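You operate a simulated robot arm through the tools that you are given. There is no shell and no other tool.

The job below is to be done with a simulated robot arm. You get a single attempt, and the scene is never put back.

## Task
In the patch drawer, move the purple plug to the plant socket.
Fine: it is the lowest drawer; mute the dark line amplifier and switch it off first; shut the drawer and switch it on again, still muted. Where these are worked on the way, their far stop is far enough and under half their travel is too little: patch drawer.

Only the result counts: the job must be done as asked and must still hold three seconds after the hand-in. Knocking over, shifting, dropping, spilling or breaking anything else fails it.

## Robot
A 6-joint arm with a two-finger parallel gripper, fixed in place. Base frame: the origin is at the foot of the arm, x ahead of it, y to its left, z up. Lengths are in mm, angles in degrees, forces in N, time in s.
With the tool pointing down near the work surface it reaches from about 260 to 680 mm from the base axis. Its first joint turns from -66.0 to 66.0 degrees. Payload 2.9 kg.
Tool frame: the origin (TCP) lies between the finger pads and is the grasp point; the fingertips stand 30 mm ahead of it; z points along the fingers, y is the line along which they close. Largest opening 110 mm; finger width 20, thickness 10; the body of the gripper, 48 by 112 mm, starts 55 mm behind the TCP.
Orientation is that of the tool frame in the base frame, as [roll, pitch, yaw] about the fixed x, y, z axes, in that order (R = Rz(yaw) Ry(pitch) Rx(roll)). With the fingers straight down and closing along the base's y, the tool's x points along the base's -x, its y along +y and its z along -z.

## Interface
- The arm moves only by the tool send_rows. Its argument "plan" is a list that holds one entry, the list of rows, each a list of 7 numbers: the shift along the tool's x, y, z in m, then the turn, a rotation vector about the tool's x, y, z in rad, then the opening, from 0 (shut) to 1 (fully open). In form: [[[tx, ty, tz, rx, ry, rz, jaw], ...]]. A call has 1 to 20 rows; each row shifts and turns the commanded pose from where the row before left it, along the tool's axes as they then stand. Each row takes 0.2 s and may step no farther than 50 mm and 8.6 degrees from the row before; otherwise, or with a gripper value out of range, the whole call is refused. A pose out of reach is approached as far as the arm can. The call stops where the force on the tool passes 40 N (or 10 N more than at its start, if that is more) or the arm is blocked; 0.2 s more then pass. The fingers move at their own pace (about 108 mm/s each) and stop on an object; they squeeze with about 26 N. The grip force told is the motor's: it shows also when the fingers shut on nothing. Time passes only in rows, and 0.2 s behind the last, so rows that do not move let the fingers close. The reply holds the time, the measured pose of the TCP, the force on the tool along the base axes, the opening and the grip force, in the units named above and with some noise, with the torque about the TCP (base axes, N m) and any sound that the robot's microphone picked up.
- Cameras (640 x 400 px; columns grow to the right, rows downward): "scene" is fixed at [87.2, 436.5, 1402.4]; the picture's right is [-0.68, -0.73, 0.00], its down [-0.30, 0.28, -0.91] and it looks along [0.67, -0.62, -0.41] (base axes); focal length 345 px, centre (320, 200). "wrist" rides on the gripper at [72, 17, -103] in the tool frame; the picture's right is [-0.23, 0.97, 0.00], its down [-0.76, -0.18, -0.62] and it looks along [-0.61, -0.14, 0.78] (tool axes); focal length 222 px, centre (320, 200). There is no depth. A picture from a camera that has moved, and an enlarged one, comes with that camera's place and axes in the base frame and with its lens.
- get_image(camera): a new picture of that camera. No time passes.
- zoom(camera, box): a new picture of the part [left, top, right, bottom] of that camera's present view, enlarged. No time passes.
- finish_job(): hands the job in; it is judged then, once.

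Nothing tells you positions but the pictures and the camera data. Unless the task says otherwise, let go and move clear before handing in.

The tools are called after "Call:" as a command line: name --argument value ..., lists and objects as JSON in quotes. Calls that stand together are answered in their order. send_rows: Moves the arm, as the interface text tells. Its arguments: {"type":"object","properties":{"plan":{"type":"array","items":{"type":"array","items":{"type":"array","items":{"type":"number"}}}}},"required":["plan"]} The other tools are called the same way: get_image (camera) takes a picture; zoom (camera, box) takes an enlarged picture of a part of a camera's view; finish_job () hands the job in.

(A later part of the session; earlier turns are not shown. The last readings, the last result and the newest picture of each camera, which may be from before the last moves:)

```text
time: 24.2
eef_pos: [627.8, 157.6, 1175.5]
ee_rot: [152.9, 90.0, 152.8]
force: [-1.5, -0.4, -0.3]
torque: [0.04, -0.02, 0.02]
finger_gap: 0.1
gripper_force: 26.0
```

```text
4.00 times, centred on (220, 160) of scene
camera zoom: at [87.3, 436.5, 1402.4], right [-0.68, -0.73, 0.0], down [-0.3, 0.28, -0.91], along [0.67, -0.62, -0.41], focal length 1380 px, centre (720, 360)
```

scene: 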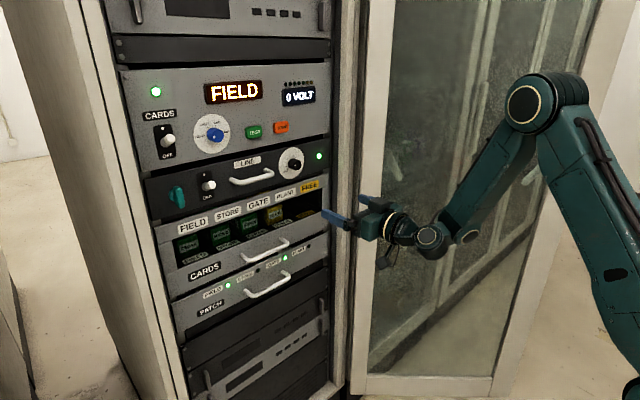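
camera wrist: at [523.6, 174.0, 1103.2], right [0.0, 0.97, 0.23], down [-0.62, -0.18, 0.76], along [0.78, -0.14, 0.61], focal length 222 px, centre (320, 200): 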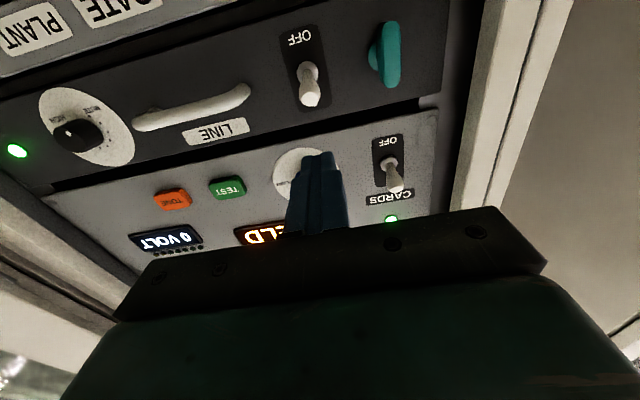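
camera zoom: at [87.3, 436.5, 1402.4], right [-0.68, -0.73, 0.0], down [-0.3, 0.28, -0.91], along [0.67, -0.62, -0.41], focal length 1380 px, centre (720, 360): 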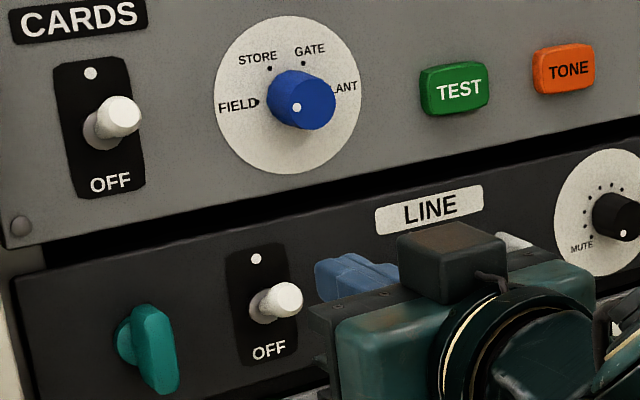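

Toggle lever tip is at about (709,156,1148). I'll advance above it then press down stepwise.

Call:
send_rows --plan '[[[0, -0.001, 0.035, 0, 0, 0, 0], [0, 0, 0.035, 0, 0, 0, 0]]]'

Call:
zoom --camera "scene" --box '[180, 150, 260, 200]'

Call:
zoom --camera "wrist" --box '[220, 40, 420, 165]'

```text
time: 24.8
eef_pos: [698.7, 155.9, 1178.3]
ee_rot: [-169.6, 90.0, -169.5]
force: [0.0, 0.4, -0.3]
torque: [-0.02, -0.02, -0.01]
finger_gap: 0.0
gripper_force: 25.6
```

```text
8.00 times, centred on (220, 175) of scene
camera zoom: at [87.2, 436.6, 1402.4], right [-0.68, -0.73, 0.0], down [-0.3, 0.28, -0.91], along [0.67, -0.62, -0.41], focal length 2759 px, centre (1120, 400)
```

zoom: 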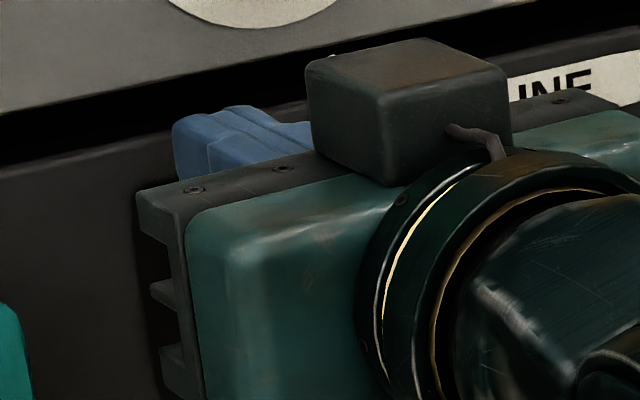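

```text
3.20 times, centred on (320, 102) of wrist
camera zoom: at [594.6, 173.3, 1106.2], right [0.0, 0.97, 0.23], down [-0.62, -0.18, 0.76], along [0.78, -0.14, 0.61], focal length 711 px, centre (320, 512)
```

zoom: 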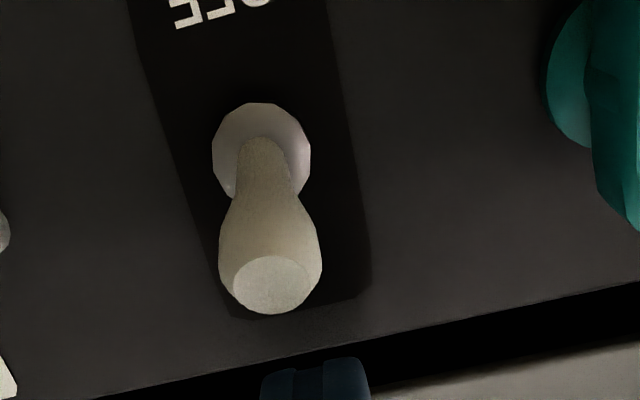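

Aligned. Press down in small steps.

Call:
send_rows --plan '[[[0.007, -0.001, 0, 0, 0, 0, 0], [0.007, 0, 0, 0, 0, 0, 0], [0.007, 0, 0, 0, 0, 0, 0], [0.006, 0, 0, 0, 0, 0, 0], [0.006, 0, 0, 0, 0, 0, 0]]]'

Call:
get_image --camera "wrist"

Call:
zoom --camera "scene" --box '[180, 130, 340, 230]'

```text
time: 26.0
eef_pos: [695.7, 153.5, 1145.2]
ee_rot: [4.0, 89.9, 4.0]
force: [-0.1, -0.3, 0.0]
torque: [0.02, 0.0, -0.02]
finger_gap: 0.0
gripper_force: 26.1
```

```text
taken
camera wrist: at [592.7, 172.0, 1072.9], right [0.0, 0.97, 0.23], down [-0.62, -0.18, 0.76], along [0.78, -0.14, 0.61], focal length 222 px, centre (320, 200)
```

wrist: 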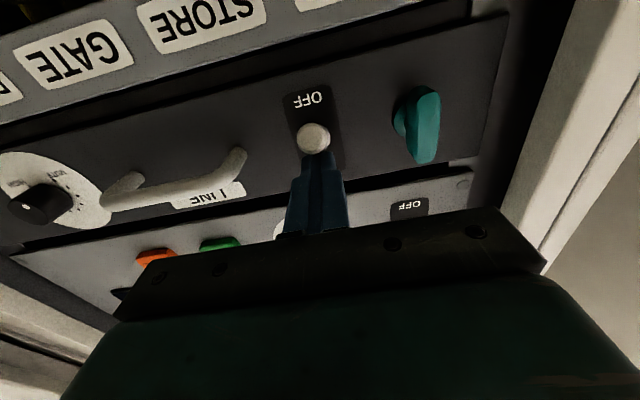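

```text
4.00 times, centred on (260, 180) of scene
camera zoom: at [87.2, 436.5, 1402.4], right [-0.68, -0.73, 0.0], down [-0.3, 0.28, -0.91], along [0.67, -0.62, -0.41], focal length 1380 px, centre (560, 280)
```

zoom: 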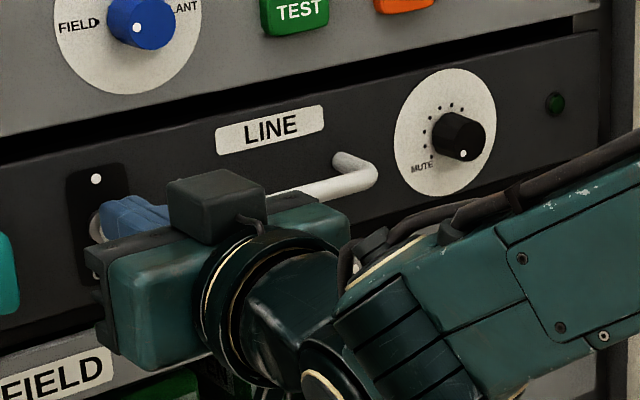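

The LED went dark: the amp is off. Now back out, roll the wrist 90° so the fingers close vertically, and head for the patch drawer handle (bar near x≈706, z≈831, y≈-25..93).

Call:
send_rows --plan '[[[0, 0, -0.03, 0, 0, 0, 0], [0, 0, -0.03, 0, 0, 0, 0], [0, 0, -0.03, 0, 0, 0, 0], [0, 0, 0, 0, 0, -0.1428, 0], [0, 0, 0, 0, 0, -0.1428, 0], [0, 0, 0, 0, 0, -0.1428, 0], [0, 0, 0, 0, 0, -0.1428, 0], [0, 0, 0, 0, 0, -0.1428, 0], [0, 0, 0, 0, 0, -0.1428, 0], [0, 0, 0, 0, 0, -0.1428, 0], [0, 0, 0, 0, 0, -0.1428, 0], [0, 0, 0, 0, 0, -0.1428, 0], [0, 0, 0, 0, 0, -0.1428, 0], [0, 0, 0, 0, 0, -0.1428, 0]]]'

Call:
zoom --camera "scene" --box '[140, 100, 340, 225]'

```text
time: 29.0
eef_pos: [605.8, 153.7, 1142.8]
ee_rot: [-89.9, -0.1, -90.0]
force: [0.1, 0.2, 0.0]
torque: [0.01, 0.0, 0.01]
finger_gap: 0.0
gripper_force: 25.7
```

```text
3.20 times, centred on (240, 162) of scene
camera zoom: at [87.2, 436.5, 1402.4], right [-0.68, -0.73, 0.0], down [-0.3, 0.28, -0.91], along [0.67, -0.62, -0.41], focal length 1104 px, centre (576, 320)
```

zoom: 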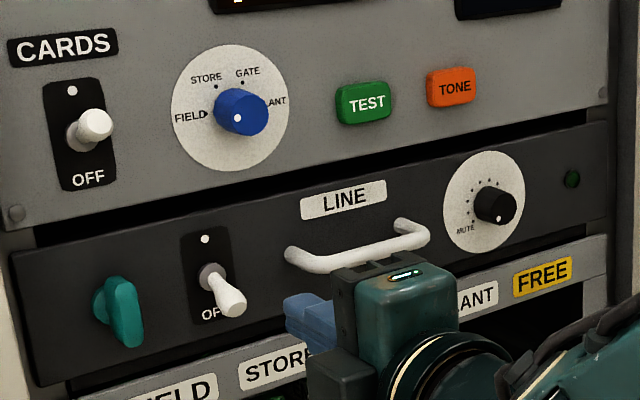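

Amp confirmed off (lever down, LED dark). Now move down to in front of the patch handle with the jaw partly open.

Call:
send_rows --plan '[[[0.015, 0.039, 0.003, 0, 0, 0, 0.4], [0.015, 0.039, 0.003, 0, 0, 0, 0.4], [0.015, 0.039, 0.003, 0, 0, 0, 0.4], [0.015, 0.039, 0.003, 0, 0, 0, 0.4], [0.015, 0.039, 0.003, 0, 0, 0, 0.4], [0.015, 0.039, 0.003, 0, 0, 0, 0.4], [0.015, 0.039, 0.003, 0, 0, 0, 0.4], [0.015, 0.039, 0.003, 0, 0, 0, 0.4]]]'

Call:
get_image --camera "wrist"

Call:
zoom --camera "scene" --box '[160, 200, 400, 350]'

```text
time: 30.8
eef_pos: [629.2, 31.5, 831.9]
ee_rot: [-89.9, 0.0, -90.0]
force: [0.3, 0.5, 0.2]
torque: [0.0, 0.0, 0.02]
finger_gap: 44.1
gripper_force: 0.0
```

```text
taken
camera wrist: at [525.9, -39.7, 814.3], right [0.0, 0.23, -0.97], down [-0.62, 0.76, 0.18], along [0.78, 0.61, 0.14], focal length 222 px, centre (320, 200)
```

wrist: 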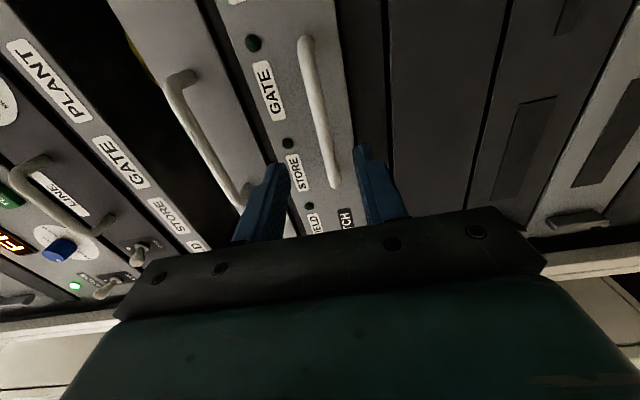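

```text
2.67 times, centred on (280, 275) of scene
camera zoom: at [87.2, 436.6, 1402.4], right [-0.68, -0.73, 0.0], down [-0.3, 0.28, -0.91], along [0.67, -0.62, -0.41], focal length 920 px, centre (427, 0)
```

zoom: 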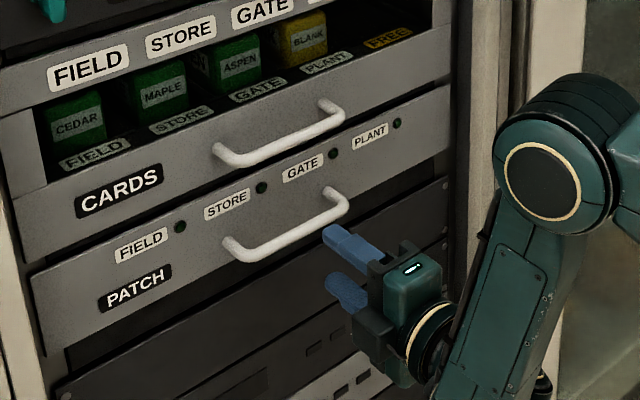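

All patch LEDs are dark now that the amp is off. The bar lies between the finger heights; I'll advance 74 mm, slightly lower.

Call:
send_rows --plan '[[[0, 0.002, 0.02, 0, 0, 0, 0.4], [0, 0, 0.02, 0, 0, 0, 0.4], [0, 0, 0.02, 0, 0, 0, 0.4]]]'

Call:
get_image --camera "wrist"

Call:
zoom --camera "scene" --box '[200, 240, 312, 310]'

```text
time: 31.6
eef_pos: [691.4, 34.3, 829.6]
ee_rot: [-90.0, 0.0, -90.0]
force: [-0.2, 0.1, 0.1]
torque: [0.04, 0.0, 0.04]
finger_gap: 43.9
gripper_force: 0.0
```

```text
taken
camera wrist: at [588.3, -37.9, 813.1], right [0.0, 0.23, -0.97], down [-0.62, 0.76, 0.18], along [0.78, 0.61, 0.14], focal length 222 px, centre (320, 200)
```

wrist: 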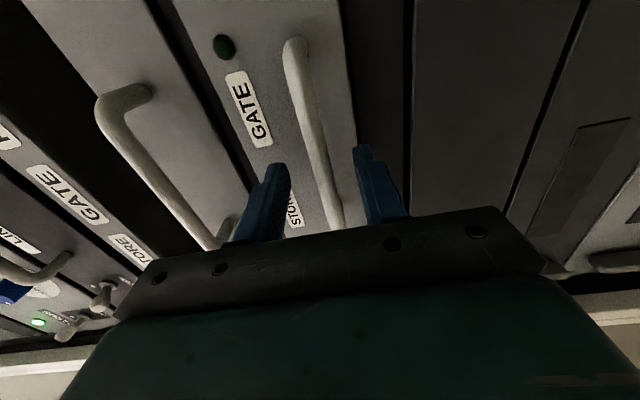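

```text
5.71 times, centred on (256, 275) of scene
camera zoom: at [87.2, 436.6, 1402.4], right [-0.68, -0.73, 0.0], down [-0.3, 0.28, -0.91], along [0.67, -0.62, -0.41], focal length 1971 px, centre (686, -229)
```

zoom: 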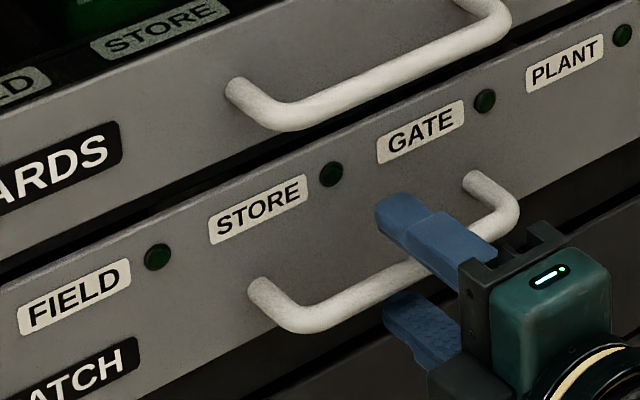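

The bar is centred between the fingers. Advance a little and close on it.

Call:
send_rows --plan '[[[0, 0, 0.01, 0, 0, 0, 0.4], [0, 0, 0, 0, 0, 0, 0], [0, 0, 0, 0, 0, 0, 0]]]'

```text
time: 32.4
eef_pos: [699.9, 33.8, 828.5]
ee_rot: [-90.2, 0.0, -90.0]
force: [2.2, -0.1, -7.8]
torque: [-0.04, 0.04, 0.47]
finger_gap: 11.9
gripper_force: 44.7
```

Gripped the 12 mm bar. Now pull straight back.

Call:
send_rows --plan '[[[0, 0, -0.01, 0, 0, 0, 0], [0, 0, -0.015, 0, 0, 0, 0], [0, 0, -0.015, 0, 0, 0, 0], [0, 0, -0.015, 0, 0, 0, 0]]]'

Call:
get_image --camera "scene"

```text
time: 33.4
eef_pos: [644.1, 32.9, 829.1]
ee_rot: [-90.1, 0.2, -89.8]
force: [0.4, 15.8, -18.8]
torque: [-0.19, 0.21, 0.6]
finger_gap: 12.0
gripper_force: 44.5
```

```text
taken
```

scene: 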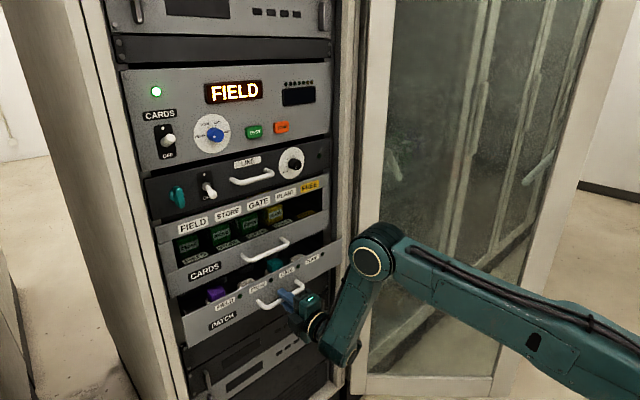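

The drawer slides open; a purple plug is visible at the FIELD end. Continue pulling with small corrections for side forces.

Call:
send_rows --plan '[[[-0.001, 0.001, -0.015, 0, 0, 0, 0], [0, 0, -0.015, 0, 0, 0, 0], [0, 0, -0.015, 0, 0, 0, 0], [0, 0, -0.015, 0, 0, 0, 0]]]'

```text
time: 34.4
eef_pos: [607.3, 33.5, 828.3]
ee_rot: [-90.1, 0.1, -90.0]
force: [1.4, 1.3, -8.2]
torque: [0.0, 0.06, 1.38]
finger_gap: 11.7
gripper_force: 45.2
out of reach, approached as far as the arm can: row 3, 4
```

The arm can't retreat farther with a level tool (drawer out about 93 mm). Let me look at the drawer.

Call:
zoom --camera "scene" --box '[160, 220, 352, 340]'

Call:
get_image --camera "wrist"

Call:
get_image --camera "scene"

```text
3.33 times, centred on (256, 280) of scene
camera zoom: at [87.4, 436.6, 1402.4], right [-0.68, -0.73, 0.0], down [-0.3, 0.28, -0.91], along [0.67, -0.62, -0.41], focal length 1150 px, centre (533, -67)
```

zoom: 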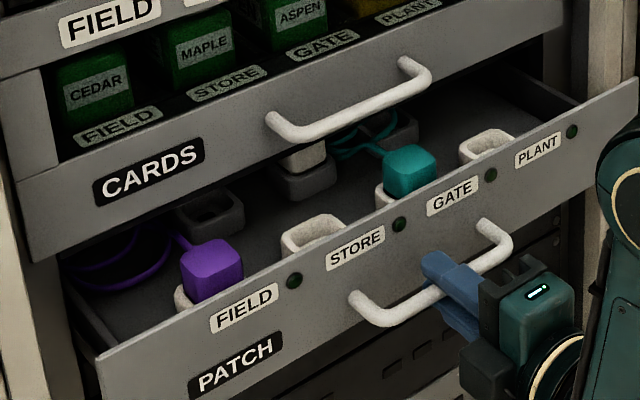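

```text
taken
camera wrist: at [503.1, -37.7, 811.0], right [0.0, 0.23, -0.97], down [-0.62, 0.76, 0.18], along [0.78, 0.61, 0.14], focal length 222 px, centre (320, 200)
```

wrist: 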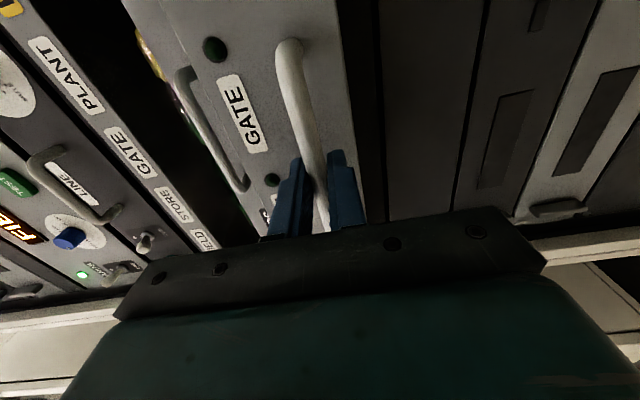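

```text
taken
```

scene: 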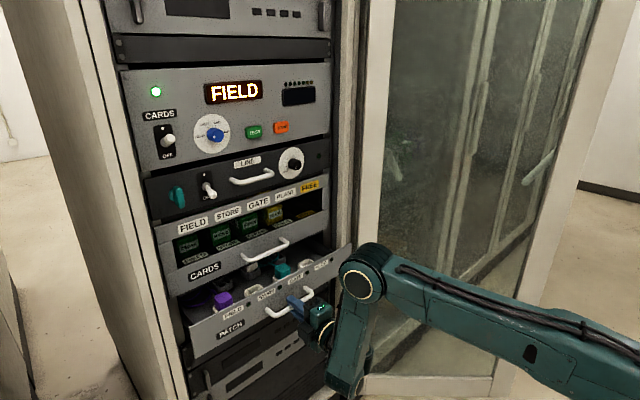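

The drawer holds the purple plug in FIELD, teal in GATE, and STORE and PLANT sockets empty. To pull farther I'll loosen slightly, tilt the tool down about 40° around the bar, and re-grip.

Call:
send_rows --plan '[[[0, 0, 0, 0, 0, 0, 0.19], [0, 0, 0, 0, 0, 0, 0.19]]]'

Call:
send_rows --plan '[[[0, -0.0008, 0, -0.14, 0, 0, 0.19], [0, -0.0008, 0, -0.14, 0, 0, 0.19], [0, -0.0008, 0, -0.14, 0, 0, 0.19]]]'

Call:
zoom --camera "scene" --box '[250, 260, 346, 320]'

```text
time: 35.0
eef_pos: [606.6, 33.8, 828.1]
ee_rot: [-90.2, 0.0, -90.1]
force: [0.4, 1.0, -0.4]
torque: [-0.01, -0.01, -0.01]
finger_gap: 20.9
gripper_force: 0.0
```

```text
time: 35.5
eef_pos: [602.9, 10.7, 838.9]
ee_rot: [-98.2, -3.0, -93.4]
force: [-0.5, 1.9, -23.3]
torque: [0.27, 0.22, -0.14]
finger_gap: 32.3
gripper_force: 11.5
stopped in row 2: the force on the tool passed its limit at 81 N (the readings are from after the stop); the commanded pose is now the measured one
```

```text
6.67 times, centred on (298, 290) of scene
camera zoom: at [87.7, 436.6, 1402.3], right [-0.68, -0.73, 0.0], down [-0.3, 0.28, -0.91], along [0.67, -0.62, -0.41], focal length 2300 px, centre (467, -400)
```

zoom: 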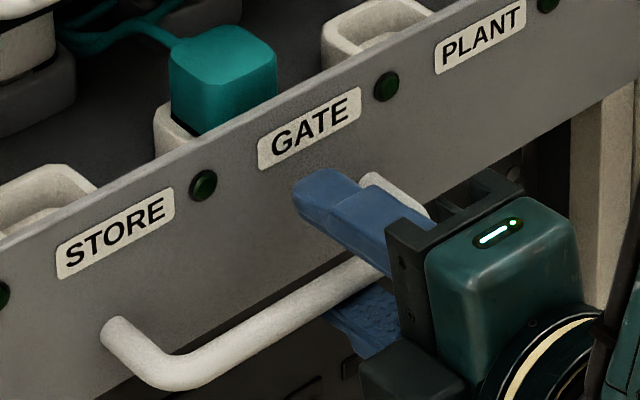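

The arm lurched near its limit (force stop). I'll open the jaw a bit to relieve forces and check state.

Call:
send_rows --plan '[[[0, 0, 0, 0, 0, 0, 0.5], [0, 0, 0, 0, 0, 0, 0.5]]]'

Call:
zoom --camera "scene" --box '[250, 260, 346, 320]'

Call:
get_image --camera "wrist"

```text
time: 36.1
eef_pos: [605.0, 11.3, 845.4]
ee_rot: [-97.3, -3.1, -93.4]
force: [0.1, -0.6, 0.3]
torque: [-0.01, 0.01, 0.01]
finger_gap: 55.0
gripper_force: 0.0
```

```text
6.67 times, centred on (298, 290) of scene
camera zoom: at [87.2, 436.5, 1402.4], right [-0.68, -0.73, 0.0], down [-0.3, 0.28, -0.91], along [0.67, -0.62, -0.41], focal length 2300 px, centre (467, -400)
```

zoom: 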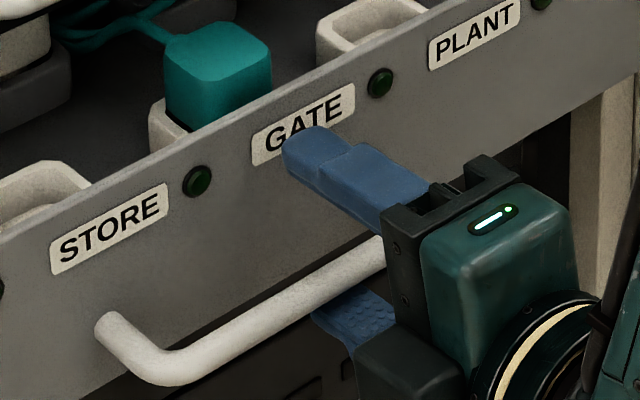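

```text
taken
camera wrist: at [495.9, -54.4, 845.5], right [-0.11, 0.18, -0.98], down [-0.55, 0.81, 0.21], along [0.83, 0.56, 0.01], focal length 222 px, centre (320, 200)
```

wrist: 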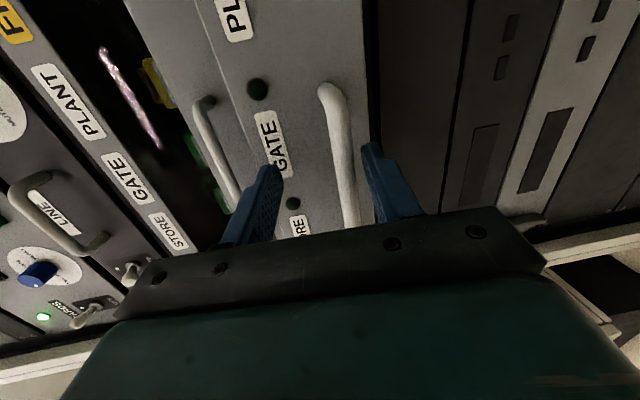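

Nothing is touching now. I'll try backing out along the tool axis in small steps to clear the bar.

Call:
send_rows --plan '[[[0, 0, -0.008, 0, 0, 0, 0.5], [0, 0, -0.008, 0, 0, 0, 0.5]]]'

```text
time: 36.7
eef_pos: [589.9, 12.8, 847.0]
ee_rot: [-97.4, -3.1, -93.3]
force: [0.8, 0.6, -0.4]
torque: [-0.03, 0.03, -0.01]
finger_gap: 55.3
gripper_force: 0.1
```

Call:
send_rows --plan '[[[0, 0, -0.008, 0, 0, 0, 0.5], [0, 0, -0.008, 0, 0, 0, 0.5], [0, 0, -0.008, 0, 0, 0, 0.5]]]'

```text
time: 37.5
eef_pos: [566.8, 13.4, 850.2]
ee_rot: [-97.5, -3.1, -93.4]
force: [0.5, -0.3, 0.7]
torque: [-0.03, -0.01, -0.06]
finger_gap: 54.7
gripper_force: 0.1
```

Clear of the bar. Now raise and tilt the tool to point straight down, to grip the bar from above.

Call:
send_rows --plan '[[[0, -0.03, 0, 0, 0, 0, 0.5], [0, -0.03, 0, 0, 0, 0, 0.5], [0, -0.03, 0, 0, 0, 0, 0.5], [0, -0.03, 0, 0, 0, 0, 0.5]]]'

Call:
send_rows --plan '[[[0, 0, 0, -0.13, 0, 0, 0.5], [0, 0, 0, -0.13, 0, 0, 0.5], [0, 0, 0, -0.13, 0, 0, 0.5], [0, 0, 0, -0.13, 0, 0, 0.5], [0, 0, 0, -0.13, 0, 0, 0.5], [0, 0, 0, -0.13, 0, 0, 0.5], [0, 0, 0, -0.13, 0, 0, 0.5], [0, 0, 0, -0.13, 0, 0, 0.5], [0, 0, 0, -0.13, 0, 0, 0.5], [0, 0, 0, -0.13, 0, 0, 0.5], [0, 0, 0, -0.13, 0, 0, 0.5]]]'

Call:
get_image --camera "scene"

Call:
get_image --camera "wrist"

```text
time: 38.5
eef_pos: [579.9, 16.9, 968.0]
ee_rot: [-97.4, -3.1, -93.4]
force: [-0.2, -0.9, 0.4]
torque: [-0.01, -0.02, -0.01]
finger_gap: 54.9
gripper_force: 0.0
```

```text
time: 40.9
eef_pos: [581.2, 19.3, 966.3]
ee_rot: [-179.4, -3.1, -93.4]
force: [0.5, 0.1, -0.6]
torque: [-0.05, 0.06, 0.01]
finger_gap: 54.8
gripper_force: 0.2
```

```text
taken
```

scene: 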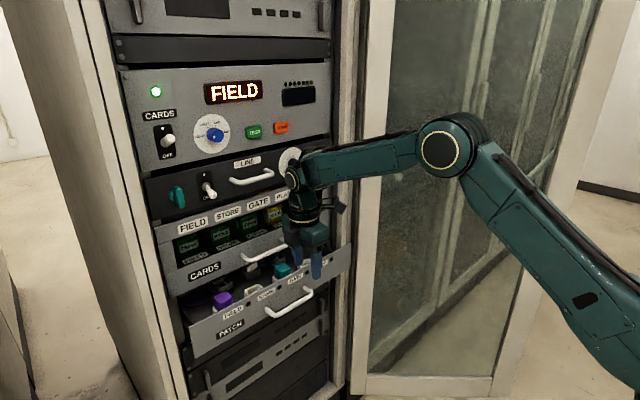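

```text
taken
camera wrist: at [559.0, -46.2, 1074.5], right [-0.96, 0.28, -0.02], down [0.22, 0.78, 0.58], along [0.18, 0.55, -0.81], focal length 222 px, centre (320, 200)
```

wrist: 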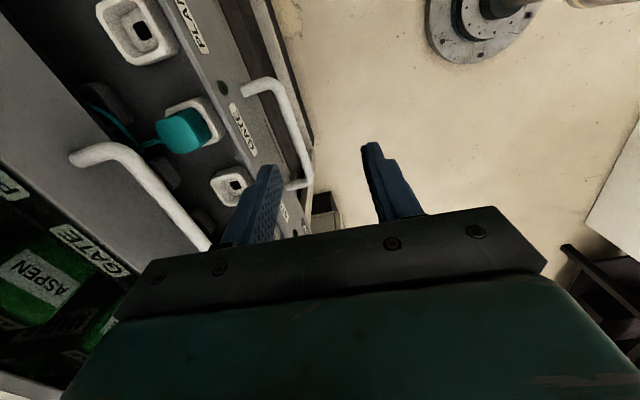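

Bar from above is at about x≈615. I'll straighten the tool, shift over the bar and descend partway.

Call:
send_rows --plan '[[[-0.003, -0.017, 0, -0.01, -0.054, -0.059, 0.38], [-0.003, -0.017, 0.02, 0, 0, 0, 0.38], [0, 0, 0.025, 0, 0, 0, 0.38], [0, 0, 0.025, 0, 0, 0, 0.38]]]'

Call:
get_image --camera "wrist"

Call:
zoom --camera "scene" --box '[200, 230, 360, 330]'

```text
time: 41.9
eef_pos: [615.4, 24.0, 898.5]
ee_rot: [-180.0, 0.0, -90.0]
force: [0.4, 0.0, 0.4]
torque: [-0.05, 0.01, -0.04]
finger_gap: 41.7
gripper_force: 0.0
```

```text
taken
camera wrist: at [598.7, -47.5, 1000.8], right [-0.97, 0.23, 0.0], down [0.18, 0.76, 0.62], along [0.14, 0.61, -0.78], focal length 222 px, centre (320, 200)
```

wrist: 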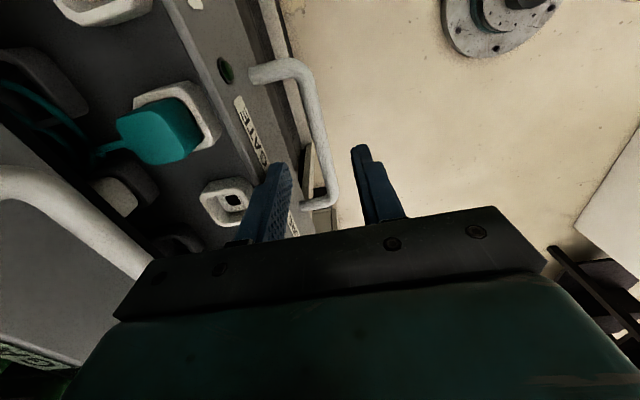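

```text
4.00 times, centred on (280, 280) of scene
camera zoom: at [87.3, 436.5, 1402.4], right [-0.68, -0.73, 0.0], down [-0.3, 0.28, -0.91], along [0.67, -0.62, -0.41], focal length 1380 px, centre (480, -120)
```

zoom: 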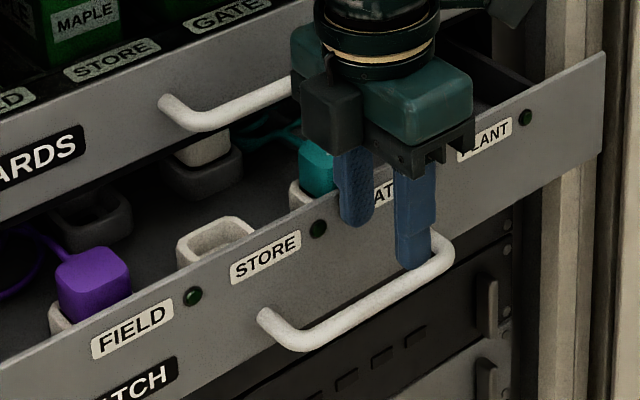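

Fingers straddle the bar line, rear finger in front of the panel. Descend to the bar and grip.

Call:
send_rows --plan '[[[0, 0.001, 0.023, 0, 0, 0, 0.38], [0, 0.001, 0.023, 0, 0, 0, 0.38], [0, 0, 0.022, 0, 0, 0, 0.38]]]'

Call:
send_rows --plan '[[[0, 0, 0, 0, 0, 0, 0], [0, 0, 0, 0, 0, 0, 0]]]'

Call:
zoom --camera "scene" --box '[200, 230, 360, 330]'

```text
time: 42.7
eef_pos: [615.0, 23.6, 831.9]
ee_rot: [-179.8, 0.1, -90.0]
force: [0.1, 0.4, 9.5]
torque: [-0.01, -0.32, 0.0]
finger_gap: 42.1
gripper_force: 0.0
```

```text
time: 43.3
eef_pos: [614.2, 22.8, 833.2]
ee_rot: [-179.7, 0.1, -90.0]
force: [0.4, 1.1, 15.8]
torque: [0.21, -2.09, 0.05]
finger_gap: 11.9
gripper_force: 44.7
```

```text
4.00 times, centred on (280, 280) of scene
camera zoom: at [86.9, 436.5, 1402.4], right [-0.68, -0.73, 0.0], down [-0.3, 0.28, -0.91], along [0.67, -0.62, -0.41], focal length 1380 px, centre (480, -120)
```

zoom: 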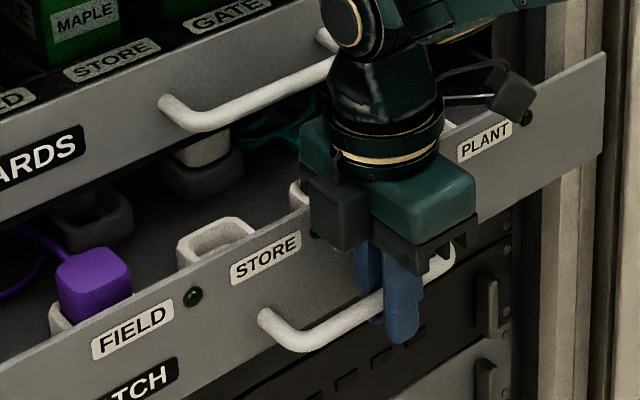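

There's a contact force: the gripper body probably touches the top edge of the drawer panel. I'll open, rise 6 mm and re-grip.

Call:
send_rows --plan '[[[0, 0, 0, 0, 0, 0, 0.36], [0, 0, 0, 0, 0, 0, 0.36], [0, 0, -0.008, 0, 0, 0, 0.36]]]'

Call:
send_rows --plan '[[[0, 0, 0, 0, 0, 0, 0], [0, 0, 0, 0, 0, 0, 0]]]'

```text
time: 44.1
eef_pos: [609.9, 24.5, 836.5]
ee_rot: [179.4, -0.1, -90.1]
force: [0.1, -0.5, -0.4]
torque: [0.0, -0.01, 0.0]
finger_gap: 39.4
gripper_force: 0.1
```

```text
time: 44.7
eef_pos: [612.3, 23.6, 836.8]
ee_rot: [179.7, -0.1, -90.0]
force: [0.8, -0.2, -10.4]
torque: [-0.22, -0.04, 0.02]
finger_gap: 11.9
gripper_force: 45.0
```

Gripped cleanly. Pull the drawer further out.

Call:
send_rows --plan '[[[0, 0.015, 0, 0, 0, 0, 0], [0, 0.015, 0, 0, 0, 0, 0], [0, 0.015, 0, 0, 0, 0, 0], [0, 0.015, 0, 0, 0, 0, 0]]]'

```text
time: 45.7
eef_pos: [552.4, 22.7, 836.7]
ee_rot: [179.8, -0.1, -90.1]
force: [0.3, 1.1, -23.8]
torque: [-0.38, 0.07, -0.02]
finger_gap: 11.6
gripper_force: 44.3
```

Call:
send_rows --plan '[[[0, 0.012, 0.001, 0, 0, 0, 0], [0, 0.012, 0, 0, 0, 0, 0], [0, 0.012, 0, 0, 0, 0, 0]]]'

Call:
get_image --camera "scene"

```text
time: 46.5
eef_pos: [516.8, 23.5, 837.5]
ee_rot: [-180.0, 0.0, -89.9]
force: [0.5, -3.9, -16.0]
torque: [0.22, 0.15, 0.04]
finger_gap: 11.6
gripper_force: 45.3
```

```text
taken
```

scene: 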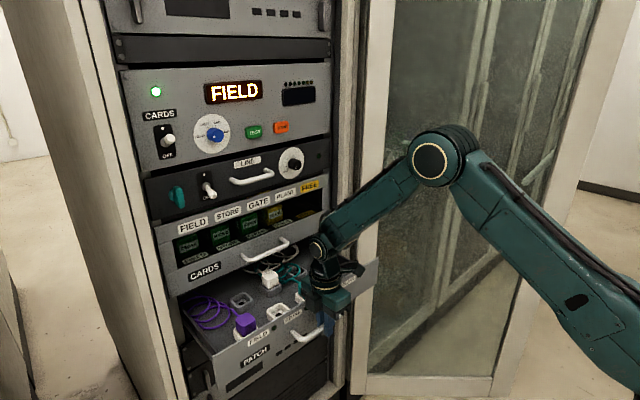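

Drawer is out about 190 mm; I'll continue gently to find the stop.

Call:
send_rows --plan '[[[0, 0.01, 0.001, 0, 0, 0, 0], [0, 0.01, 0, 0, 0, 0, 0], [0, 0.01, 0, 0, 0, 0, 0]]]'

Call:
zoom --camera "scene" --box '[150, 220, 390, 370]'

```text
time: 47.3
eef_pos: [488.3, 23.0, 837.5]
ee_rot: [-179.8, 0.0, -89.9]
force: [-0.5, 2.6, 12.9]
torque: [-0.89, 0.13, 0.0]
finger_gap: 11.8
gripper_force: 45.1
```

```text
2.67 times, centred on (270, 295) of scene
camera zoom: at [87.0, 436.6, 1402.4], right [-0.68, -0.73, 0.0], down [-0.3, 0.28, -0.91], along [0.67, -0.62, -0.41], focal length 920 px, centre (453, -53)
```

zoom: 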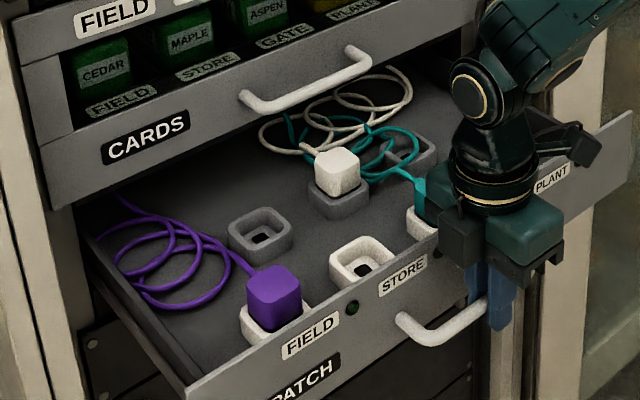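

Call:
send_rows --plan '[[[0, 0.01, -0.001, 0, 0, 0, 0], [0, 0.01, 0, 0, 0, 0, 0]]]'

```text
time: 47.9
eef_pos: [467.2, 23.8, 837.6]
ee_rot: [-179.9, -0.1, -90.2]
force: [-0.2, -7.0, 11.7]
torque: [0.89, 0.14, 0.09]
finger_gap: 11.7
gripper_force: 46.1
```

Call:
send_rows --plan '[[[0, 0.01, -0.001, 0, 0, 0, 0], [0, 0.01, 0, 0, 0, 0, 0], [0, 0.01, 0, 0, 0, 0, 0]]]'

Call:
get_image --camera "scene"

```text
time: 48.7
eef_pos: [436.5, 23.9, 838.7]
ee_rot: [179.8, -0.1, -90.1]
force: [-2.2, -12.6, -3.7]
torque: [0.13, 0.16, 0.12]
finger_gap: 11.6
gripper_force: 44.5
```

```text
taken
```

scene: 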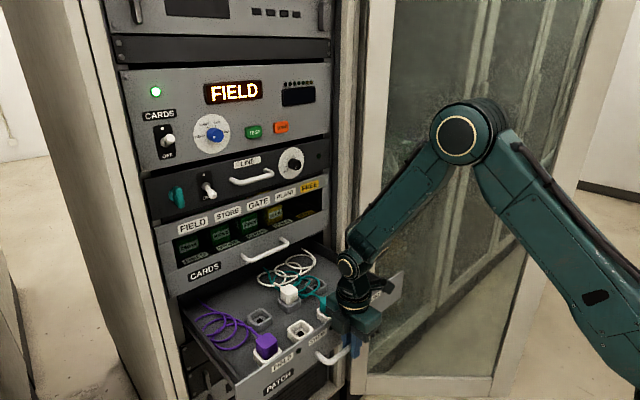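

Call:
send_rows --plan '[[[0, 0.01, 0, 0, 0, 0, 0], [0, 0.01, 0, 0, 0, 0, 0], [0, 0.01, 0, 0, 0, 0, 0]]]'

```text
time: 49.4
eef_pos: [419.6, 24.2, 838.7]
ee_rot: [-179.2, 0.0, -90.0]
force: [4.9, -1.5, -7.9]
torque: [0.2, -0.06, 0.04]
finger_gap: 11.6
gripper_force: 45.2
stopped in row 3: the force on the tool passed its limit at 43 N (the readings are from after the stop); the commanded pose is now the measured one
```

The far stop is reached (bar at x≈418, about 290 mm out). Release and rise to inspect the sockets.

Call:
send_rows --plan '[[[0, 0, 0, 0, 0, 0, 0.38], [0, 0, 0, 0, 0, 0, 0.38], [0, 0, -0.04, 0, 0, 0, 0.38], [0, 0, -0.04, 0, 0, 0, 0.38], [0, 0, -0.04, 0, 0, 0, 0.38], [0, 0, -0.04, 0, 0, 0, 0.38]]]'

Call:
get_image --camera "wrist"

Call:
zoom --camera "scene" --box '[170, 250, 410, 400]'

```text
time: 50.8
eef_pos: [418.4, 21.6, 996.4]
ee_rot: [-179.4, 0.0, -90.0]
force: [0.0, 0.2, -0.5]
torque: [0.0, 0.02, -0.01]
finger_gap: 41.9
gripper_force: 0.0
```

```text
taken
camera wrist: at [400.1, -50.6, 1099.3], right [-0.97, 0.23, -0.01], down [0.17, 0.76, 0.62], along [0.15, 0.61, -0.78], focal length 222 px, centre (320, 200)
```

wrist: 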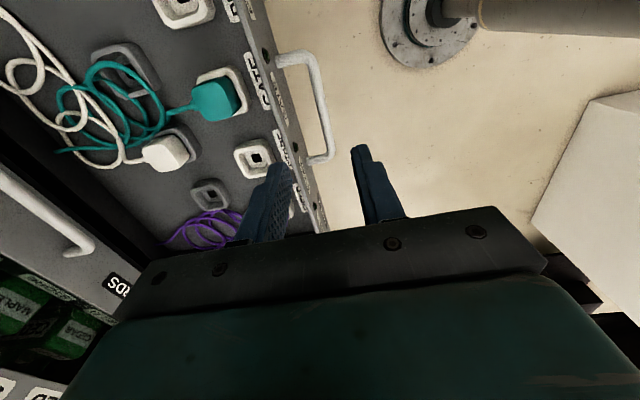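

```text
2.67 times, centred on (290, 325) of scene
camera zoom: at [87.2, 436.5, 1402.4], right [-0.68, -0.73, 0.0], down [-0.3, 0.28, -0.91], along [0.67, -0.62, -0.41], focal length 920 px, centre (400, -133)
```

zoom: 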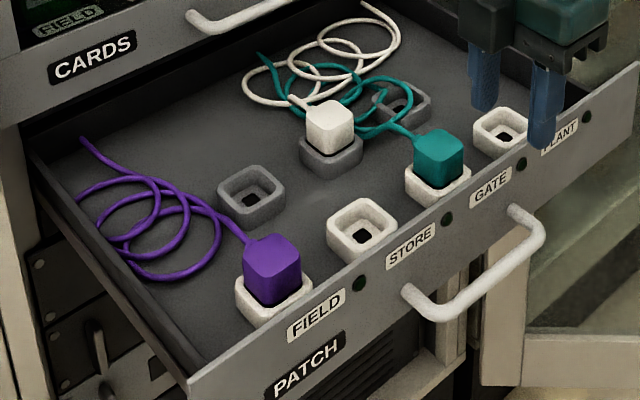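

Clear view: purple plug in FIELD, PLANT empty at the right end. I'll roll the wrist so the fingers close along y (camera on the robot side), then move above the purple plug.

Call:
send_rows --plan '[[[0, 0, 0, 0, 0, 0.1428, 0.6], [0, 0, 0, 0, 0, 0.1428, 0.6], [0, 0, 0, 0, 0, 0.1428, 0.6], [0, 0, 0, 0, 0, 0.1428, 0.6], [0, 0, 0, 0, 0, 0.1428, 0.6], [0, 0, 0, 0, 0, 0.1428, 0.6], [0, 0, 0, 0, 0, 0.1428, 0.6], [0, 0, 0, 0, 0, 0.1428, 0.6], [0, 0, 0, 0, 0, 0.1428, 0.6], [0, 0, 0, 0, 0, 0.1428, 0.6], [0, 0, 0, 0, 0, 0.1428, 0.6], [-0.008, 0.032, 0, 0, 0, 0, 0.6], [-0.008, 0.032, 0, 0, 0, 0, 0.6], [-0.008, 0.032, 0, 0, 0, 0, 0.6], [-0.008, 0.032, 0, 0, 0, 0, 0.6], [-0.008, 0.032, 0, 0, 0, 0, 0.6]]]'

Call:
get_image --camera "wrist"

Call:
get_image --camera "scene"

```text
time: 54.2
eef_pos: [456.7, 184.0, 997.7]
ee_rot: [-180.0, 0.6, 180.0]
force: [0.4, 0.9, -0.2]
torque: [-0.04, 0.03, 0.01]
finger_gap: 66.2
gripper_force: 0.1
```

```text
taken
camera wrist: at [383.0, 202.1, 1100.5], right [0.23, 0.97, 0.0], down [0.75, -0.18, 0.63], along [0.62, -0.14, -0.78], focal length 222 px, centre (320, 200)
```

wrist: 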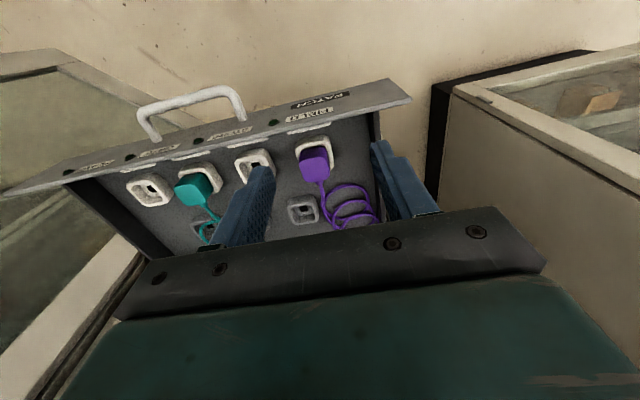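

```text
taken
```

scene: 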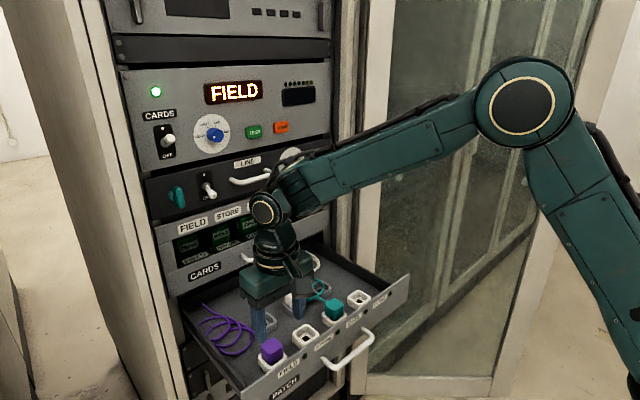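

I have the purple plug near (502,174, top z≈890) and the PLANT socket near (506,-71). Zoom for detail.

Call:
zoom --camera "wrist" --box '[240, 90, 400, 190]'

Call:
zoom --camera "scene" --box '[240, 325, 320, 375]'

Call:
zoom --camera "scene" --box '[310, 270, 390, 320]'

```text
4.00 times, centred on (320, 140) of wrist
camera zoom: at [383.0, 202.1, 1100.5], right [0.23, 0.97, 0.0], down [0.75, -0.18, 0.63], along [0.62, -0.14, -0.78], focal length 888 px, centre (320, 440)
```

zoom: 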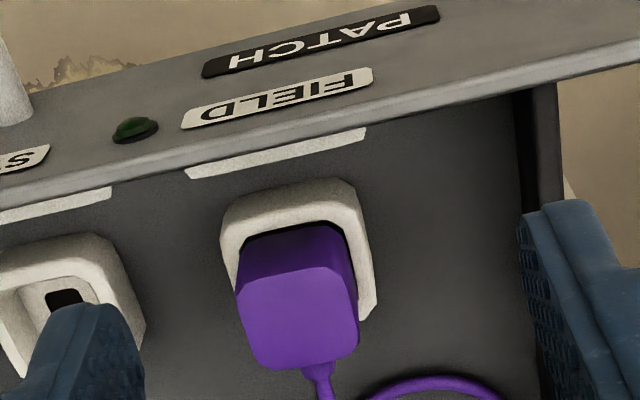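

```text
8.00 times, centred on (280, 350) of scene
camera zoom: at [87.2, 436.5, 1402.4], right [-0.68, -0.73, 0.0], down [-0.3, 0.28, -0.91], along [0.67, -0.62, -0.41], focal length 2759 px, centre (640, -1000)
```

zoom: 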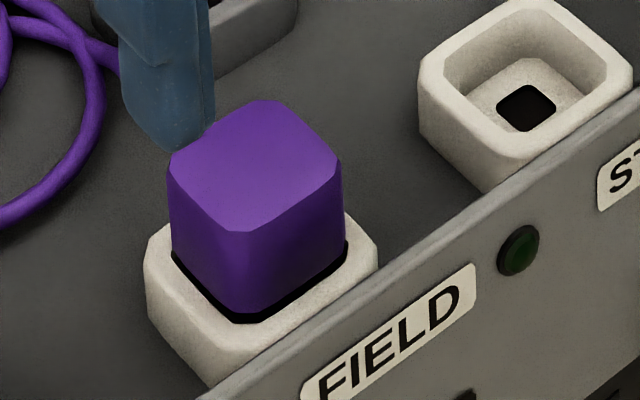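

```text
8.00 times, centred on (350, 295) of scene
camera zoom: at [87.2, 436.5, 1402.4], right [-0.68, -0.73, 0.0], down [-0.3, 0.28, -0.91], along [0.67, -0.62, -0.41], focal length 2759 px, centre (80, -560)
```

zoom: 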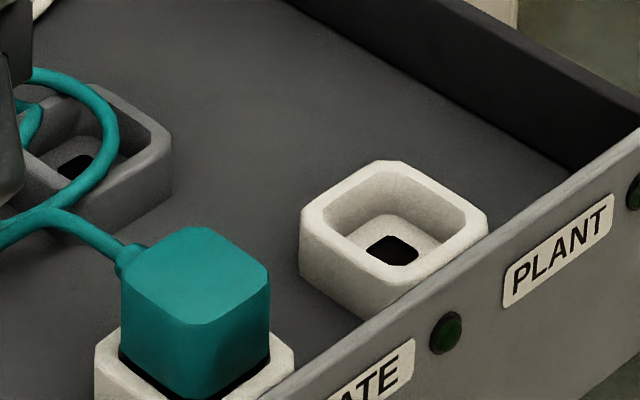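

Plug is about 29 mm square, standing 22 mm above the socket rim (rim z≈868). I'll centre above it at a hover height and check alignment.

Call:
send_rows --plan '[[[-0.022, -0.005, 0.01, 0, 0, 0, 0.6], [-0.023, -0.004, 0.02, 0, 0, 0, 0.6], [0, 0, 0.02, 0, 0, 0, 0.6], [0, 0, 0.02, 0, 0, 0, 0.6]]]'

Call:
get_image --camera "wrist"

Call:
zoom --camera "scene" --box '[220, 300, 348, 380]'

```text
time: 55.2
eef_pos: [503.5, 174.4, 930.5]
ee_rot: [-180.0, 0.7, 179.9]
force: [0.0, -0.1, -0.4]
torque: [0.0, -0.01, -0.02]
finger_gap: 65.9
gripper_force: 0.1
```

```text
taken
camera wrist: at [429.0, 192.3, 1032.5], right [0.23, 0.97, 0.0], down [0.75, -0.18, 0.63], along [0.62, -0.14, -0.78], focal length 222 px, centre (320, 200)
```

wrist: 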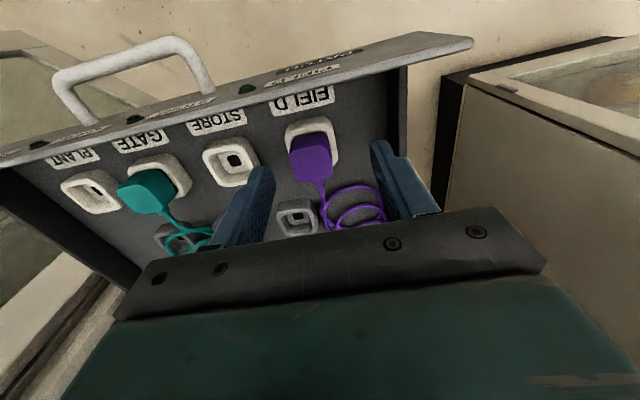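

```text
5.00 times, centred on (284, 340) of scene
camera zoom: at [87.3, 436.6, 1402.4], right [-0.68, -0.73, 0.0], down [-0.3, 0.28, -0.91], along [0.67, -0.62, -0.41], focal length 1725 px, centre (500, -500)
```

zoom: 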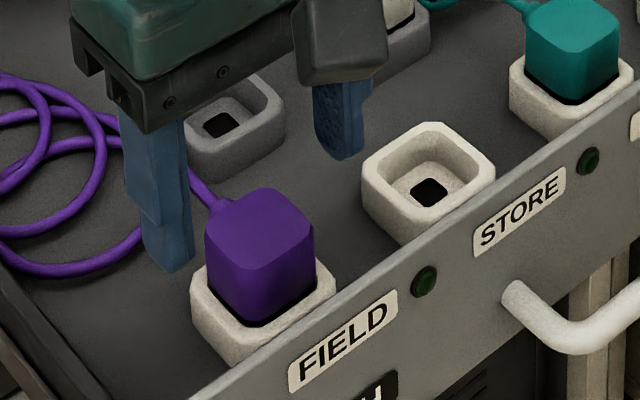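

Call:
send_rows --plan '[[[0, 0, 0, 0, 0.012, 0, 0.6]]]'

Call:
zoom --camera "wrist" --box '[240, 95, 400, 195]'

```text
time: 55.6
eef_pos: [502.1, 174.8, 929.8]
ee_rot: [-179.9, 0.0, 180.0]
force: [0.3, 0.4, -1.1]
torque: [-0.01, -0.01, -0.01]
finger_gap: 66.1
gripper_force: 0.1
```

```text
4.00 times, centred on (320, 145) of wrist
camera zoom: at [429.6, 192.1, 1033.3], right [0.23, 0.97, 0.0], down [0.76, -0.18, 0.62], along [0.61, -0.14, -0.78], focal length 888 px, centre (320, 420)
```

zoom: 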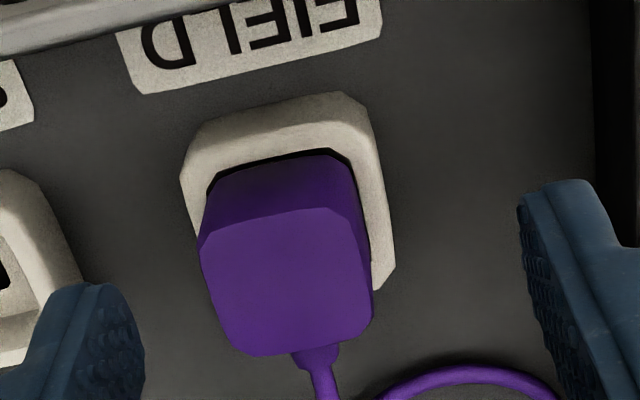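

Re-triangulating, the plug top is lower and deeper than thought: about (526,162,860), with PLANT near (520,-88). I'll shift over it and verify.

Call:
send_rows --plan '[[[-0.024, -0.0125, 0.015, 0, 0, 0, 0.6]]]'

Call:
zoom --camera "wrist" --box '[240, 95, 400, 195]'

Call:
zoom --camera "scene" --box '[230, 310, 326, 370]'

```text
time: 56.0
eef_pos: [527.7, 160.6, 915.2]
ee_rot: [180.0, 0.0, 180.0]
force: [-0.2, -1.0, -0.3]
torque: [0.03, -0.02, -0.01]
finger_gap: 66.1
gripper_force: 0.0
```

```text
4.00 times, centred on (320, 145) of wrist
camera zoom: at [455.0, 178.8, 1019.0], right [0.23, 0.97, 0.0], down [0.76, -0.18, 0.62], along [0.61, -0.14, -0.78], focal length 888 px, centre (320, 420)
```

zoom: 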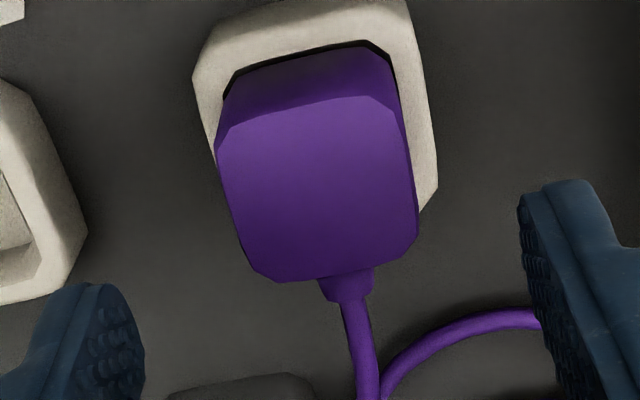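

```text
6.67 times, centred on (278, 340) of scene
camera zoom: at [87.2, 436.6, 1402.4], right [-0.68, -0.73, 0.0], down [-0.3, 0.28, -0.91], along [0.67, -0.62, -0.41], focal length 2300 px, centre (600, -733)
```

zoom: 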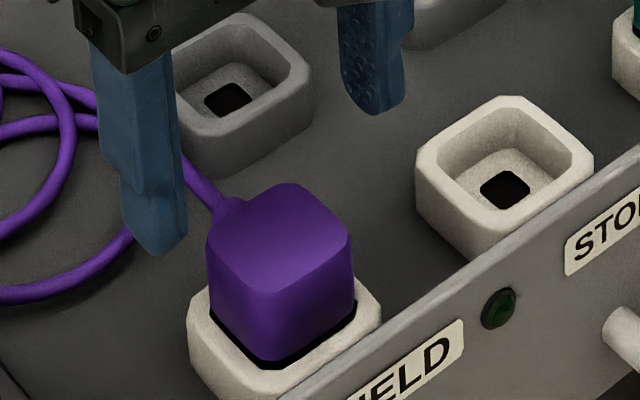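

Plug confirmed at about (526,162), top z≈860, directly under the gripper. Descend so fingertips stay just above the socket rim, then check.

Call:
send_rows --plan '[[[0, 0, 0.014, 0, 0, 0, 0.6], [0, 0, 0.014, 0, 0, 0, 0.6], [0, 0, 0.012, 0, 0, 0, 0.5]]]'

Call:
zoom --camera "wrist" --box '[220, 70, 420, 195]'

Call:
zoom --camera "scene" --box '[230, 310, 326, 370]'

```text
time: 56.8
eef_pos: [525.1, 163.7, 873.6]
ee_rot: [-179.9, 0.1, -180.0]
force: [-1.3, -0.4, -0.3]
torque: [-0.01, 0.01, -0.01]
finger_gap: 55.0
gripper_force: 0.1
```

```text
3.20 times, centred on (320, 132) of wrist
camera zoom: at [452.7, 181.4, 977.8], right [0.23, 0.97, 0.0], down [0.76, -0.18, 0.62], along [0.61, -0.14, -0.78], focal length 711 px, centre (320, 416)
```

zoom: 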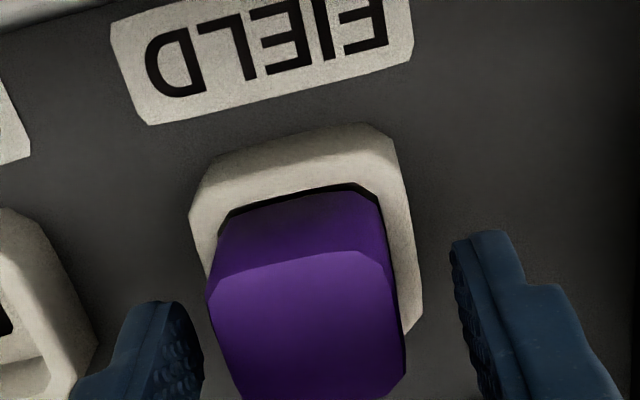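

```text
6.67 times, centred on (278, 340) of scene
camera zoom: at [87.2, 436.5, 1402.4], right [-0.68, -0.73, 0.0], down [-0.3, 0.28, -0.91], along [0.67, -0.62, -0.41], focal length 2300 px, centre (600, -733)
```

zoom: 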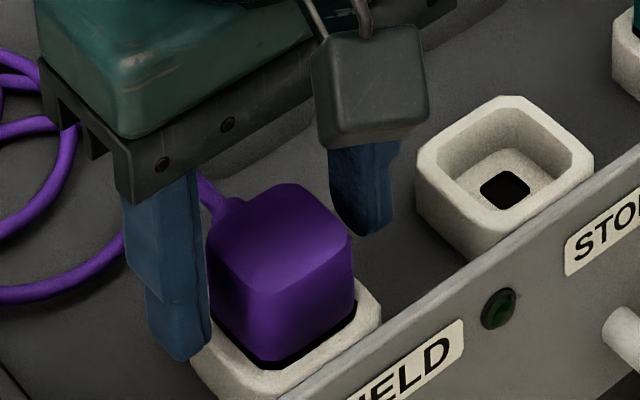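

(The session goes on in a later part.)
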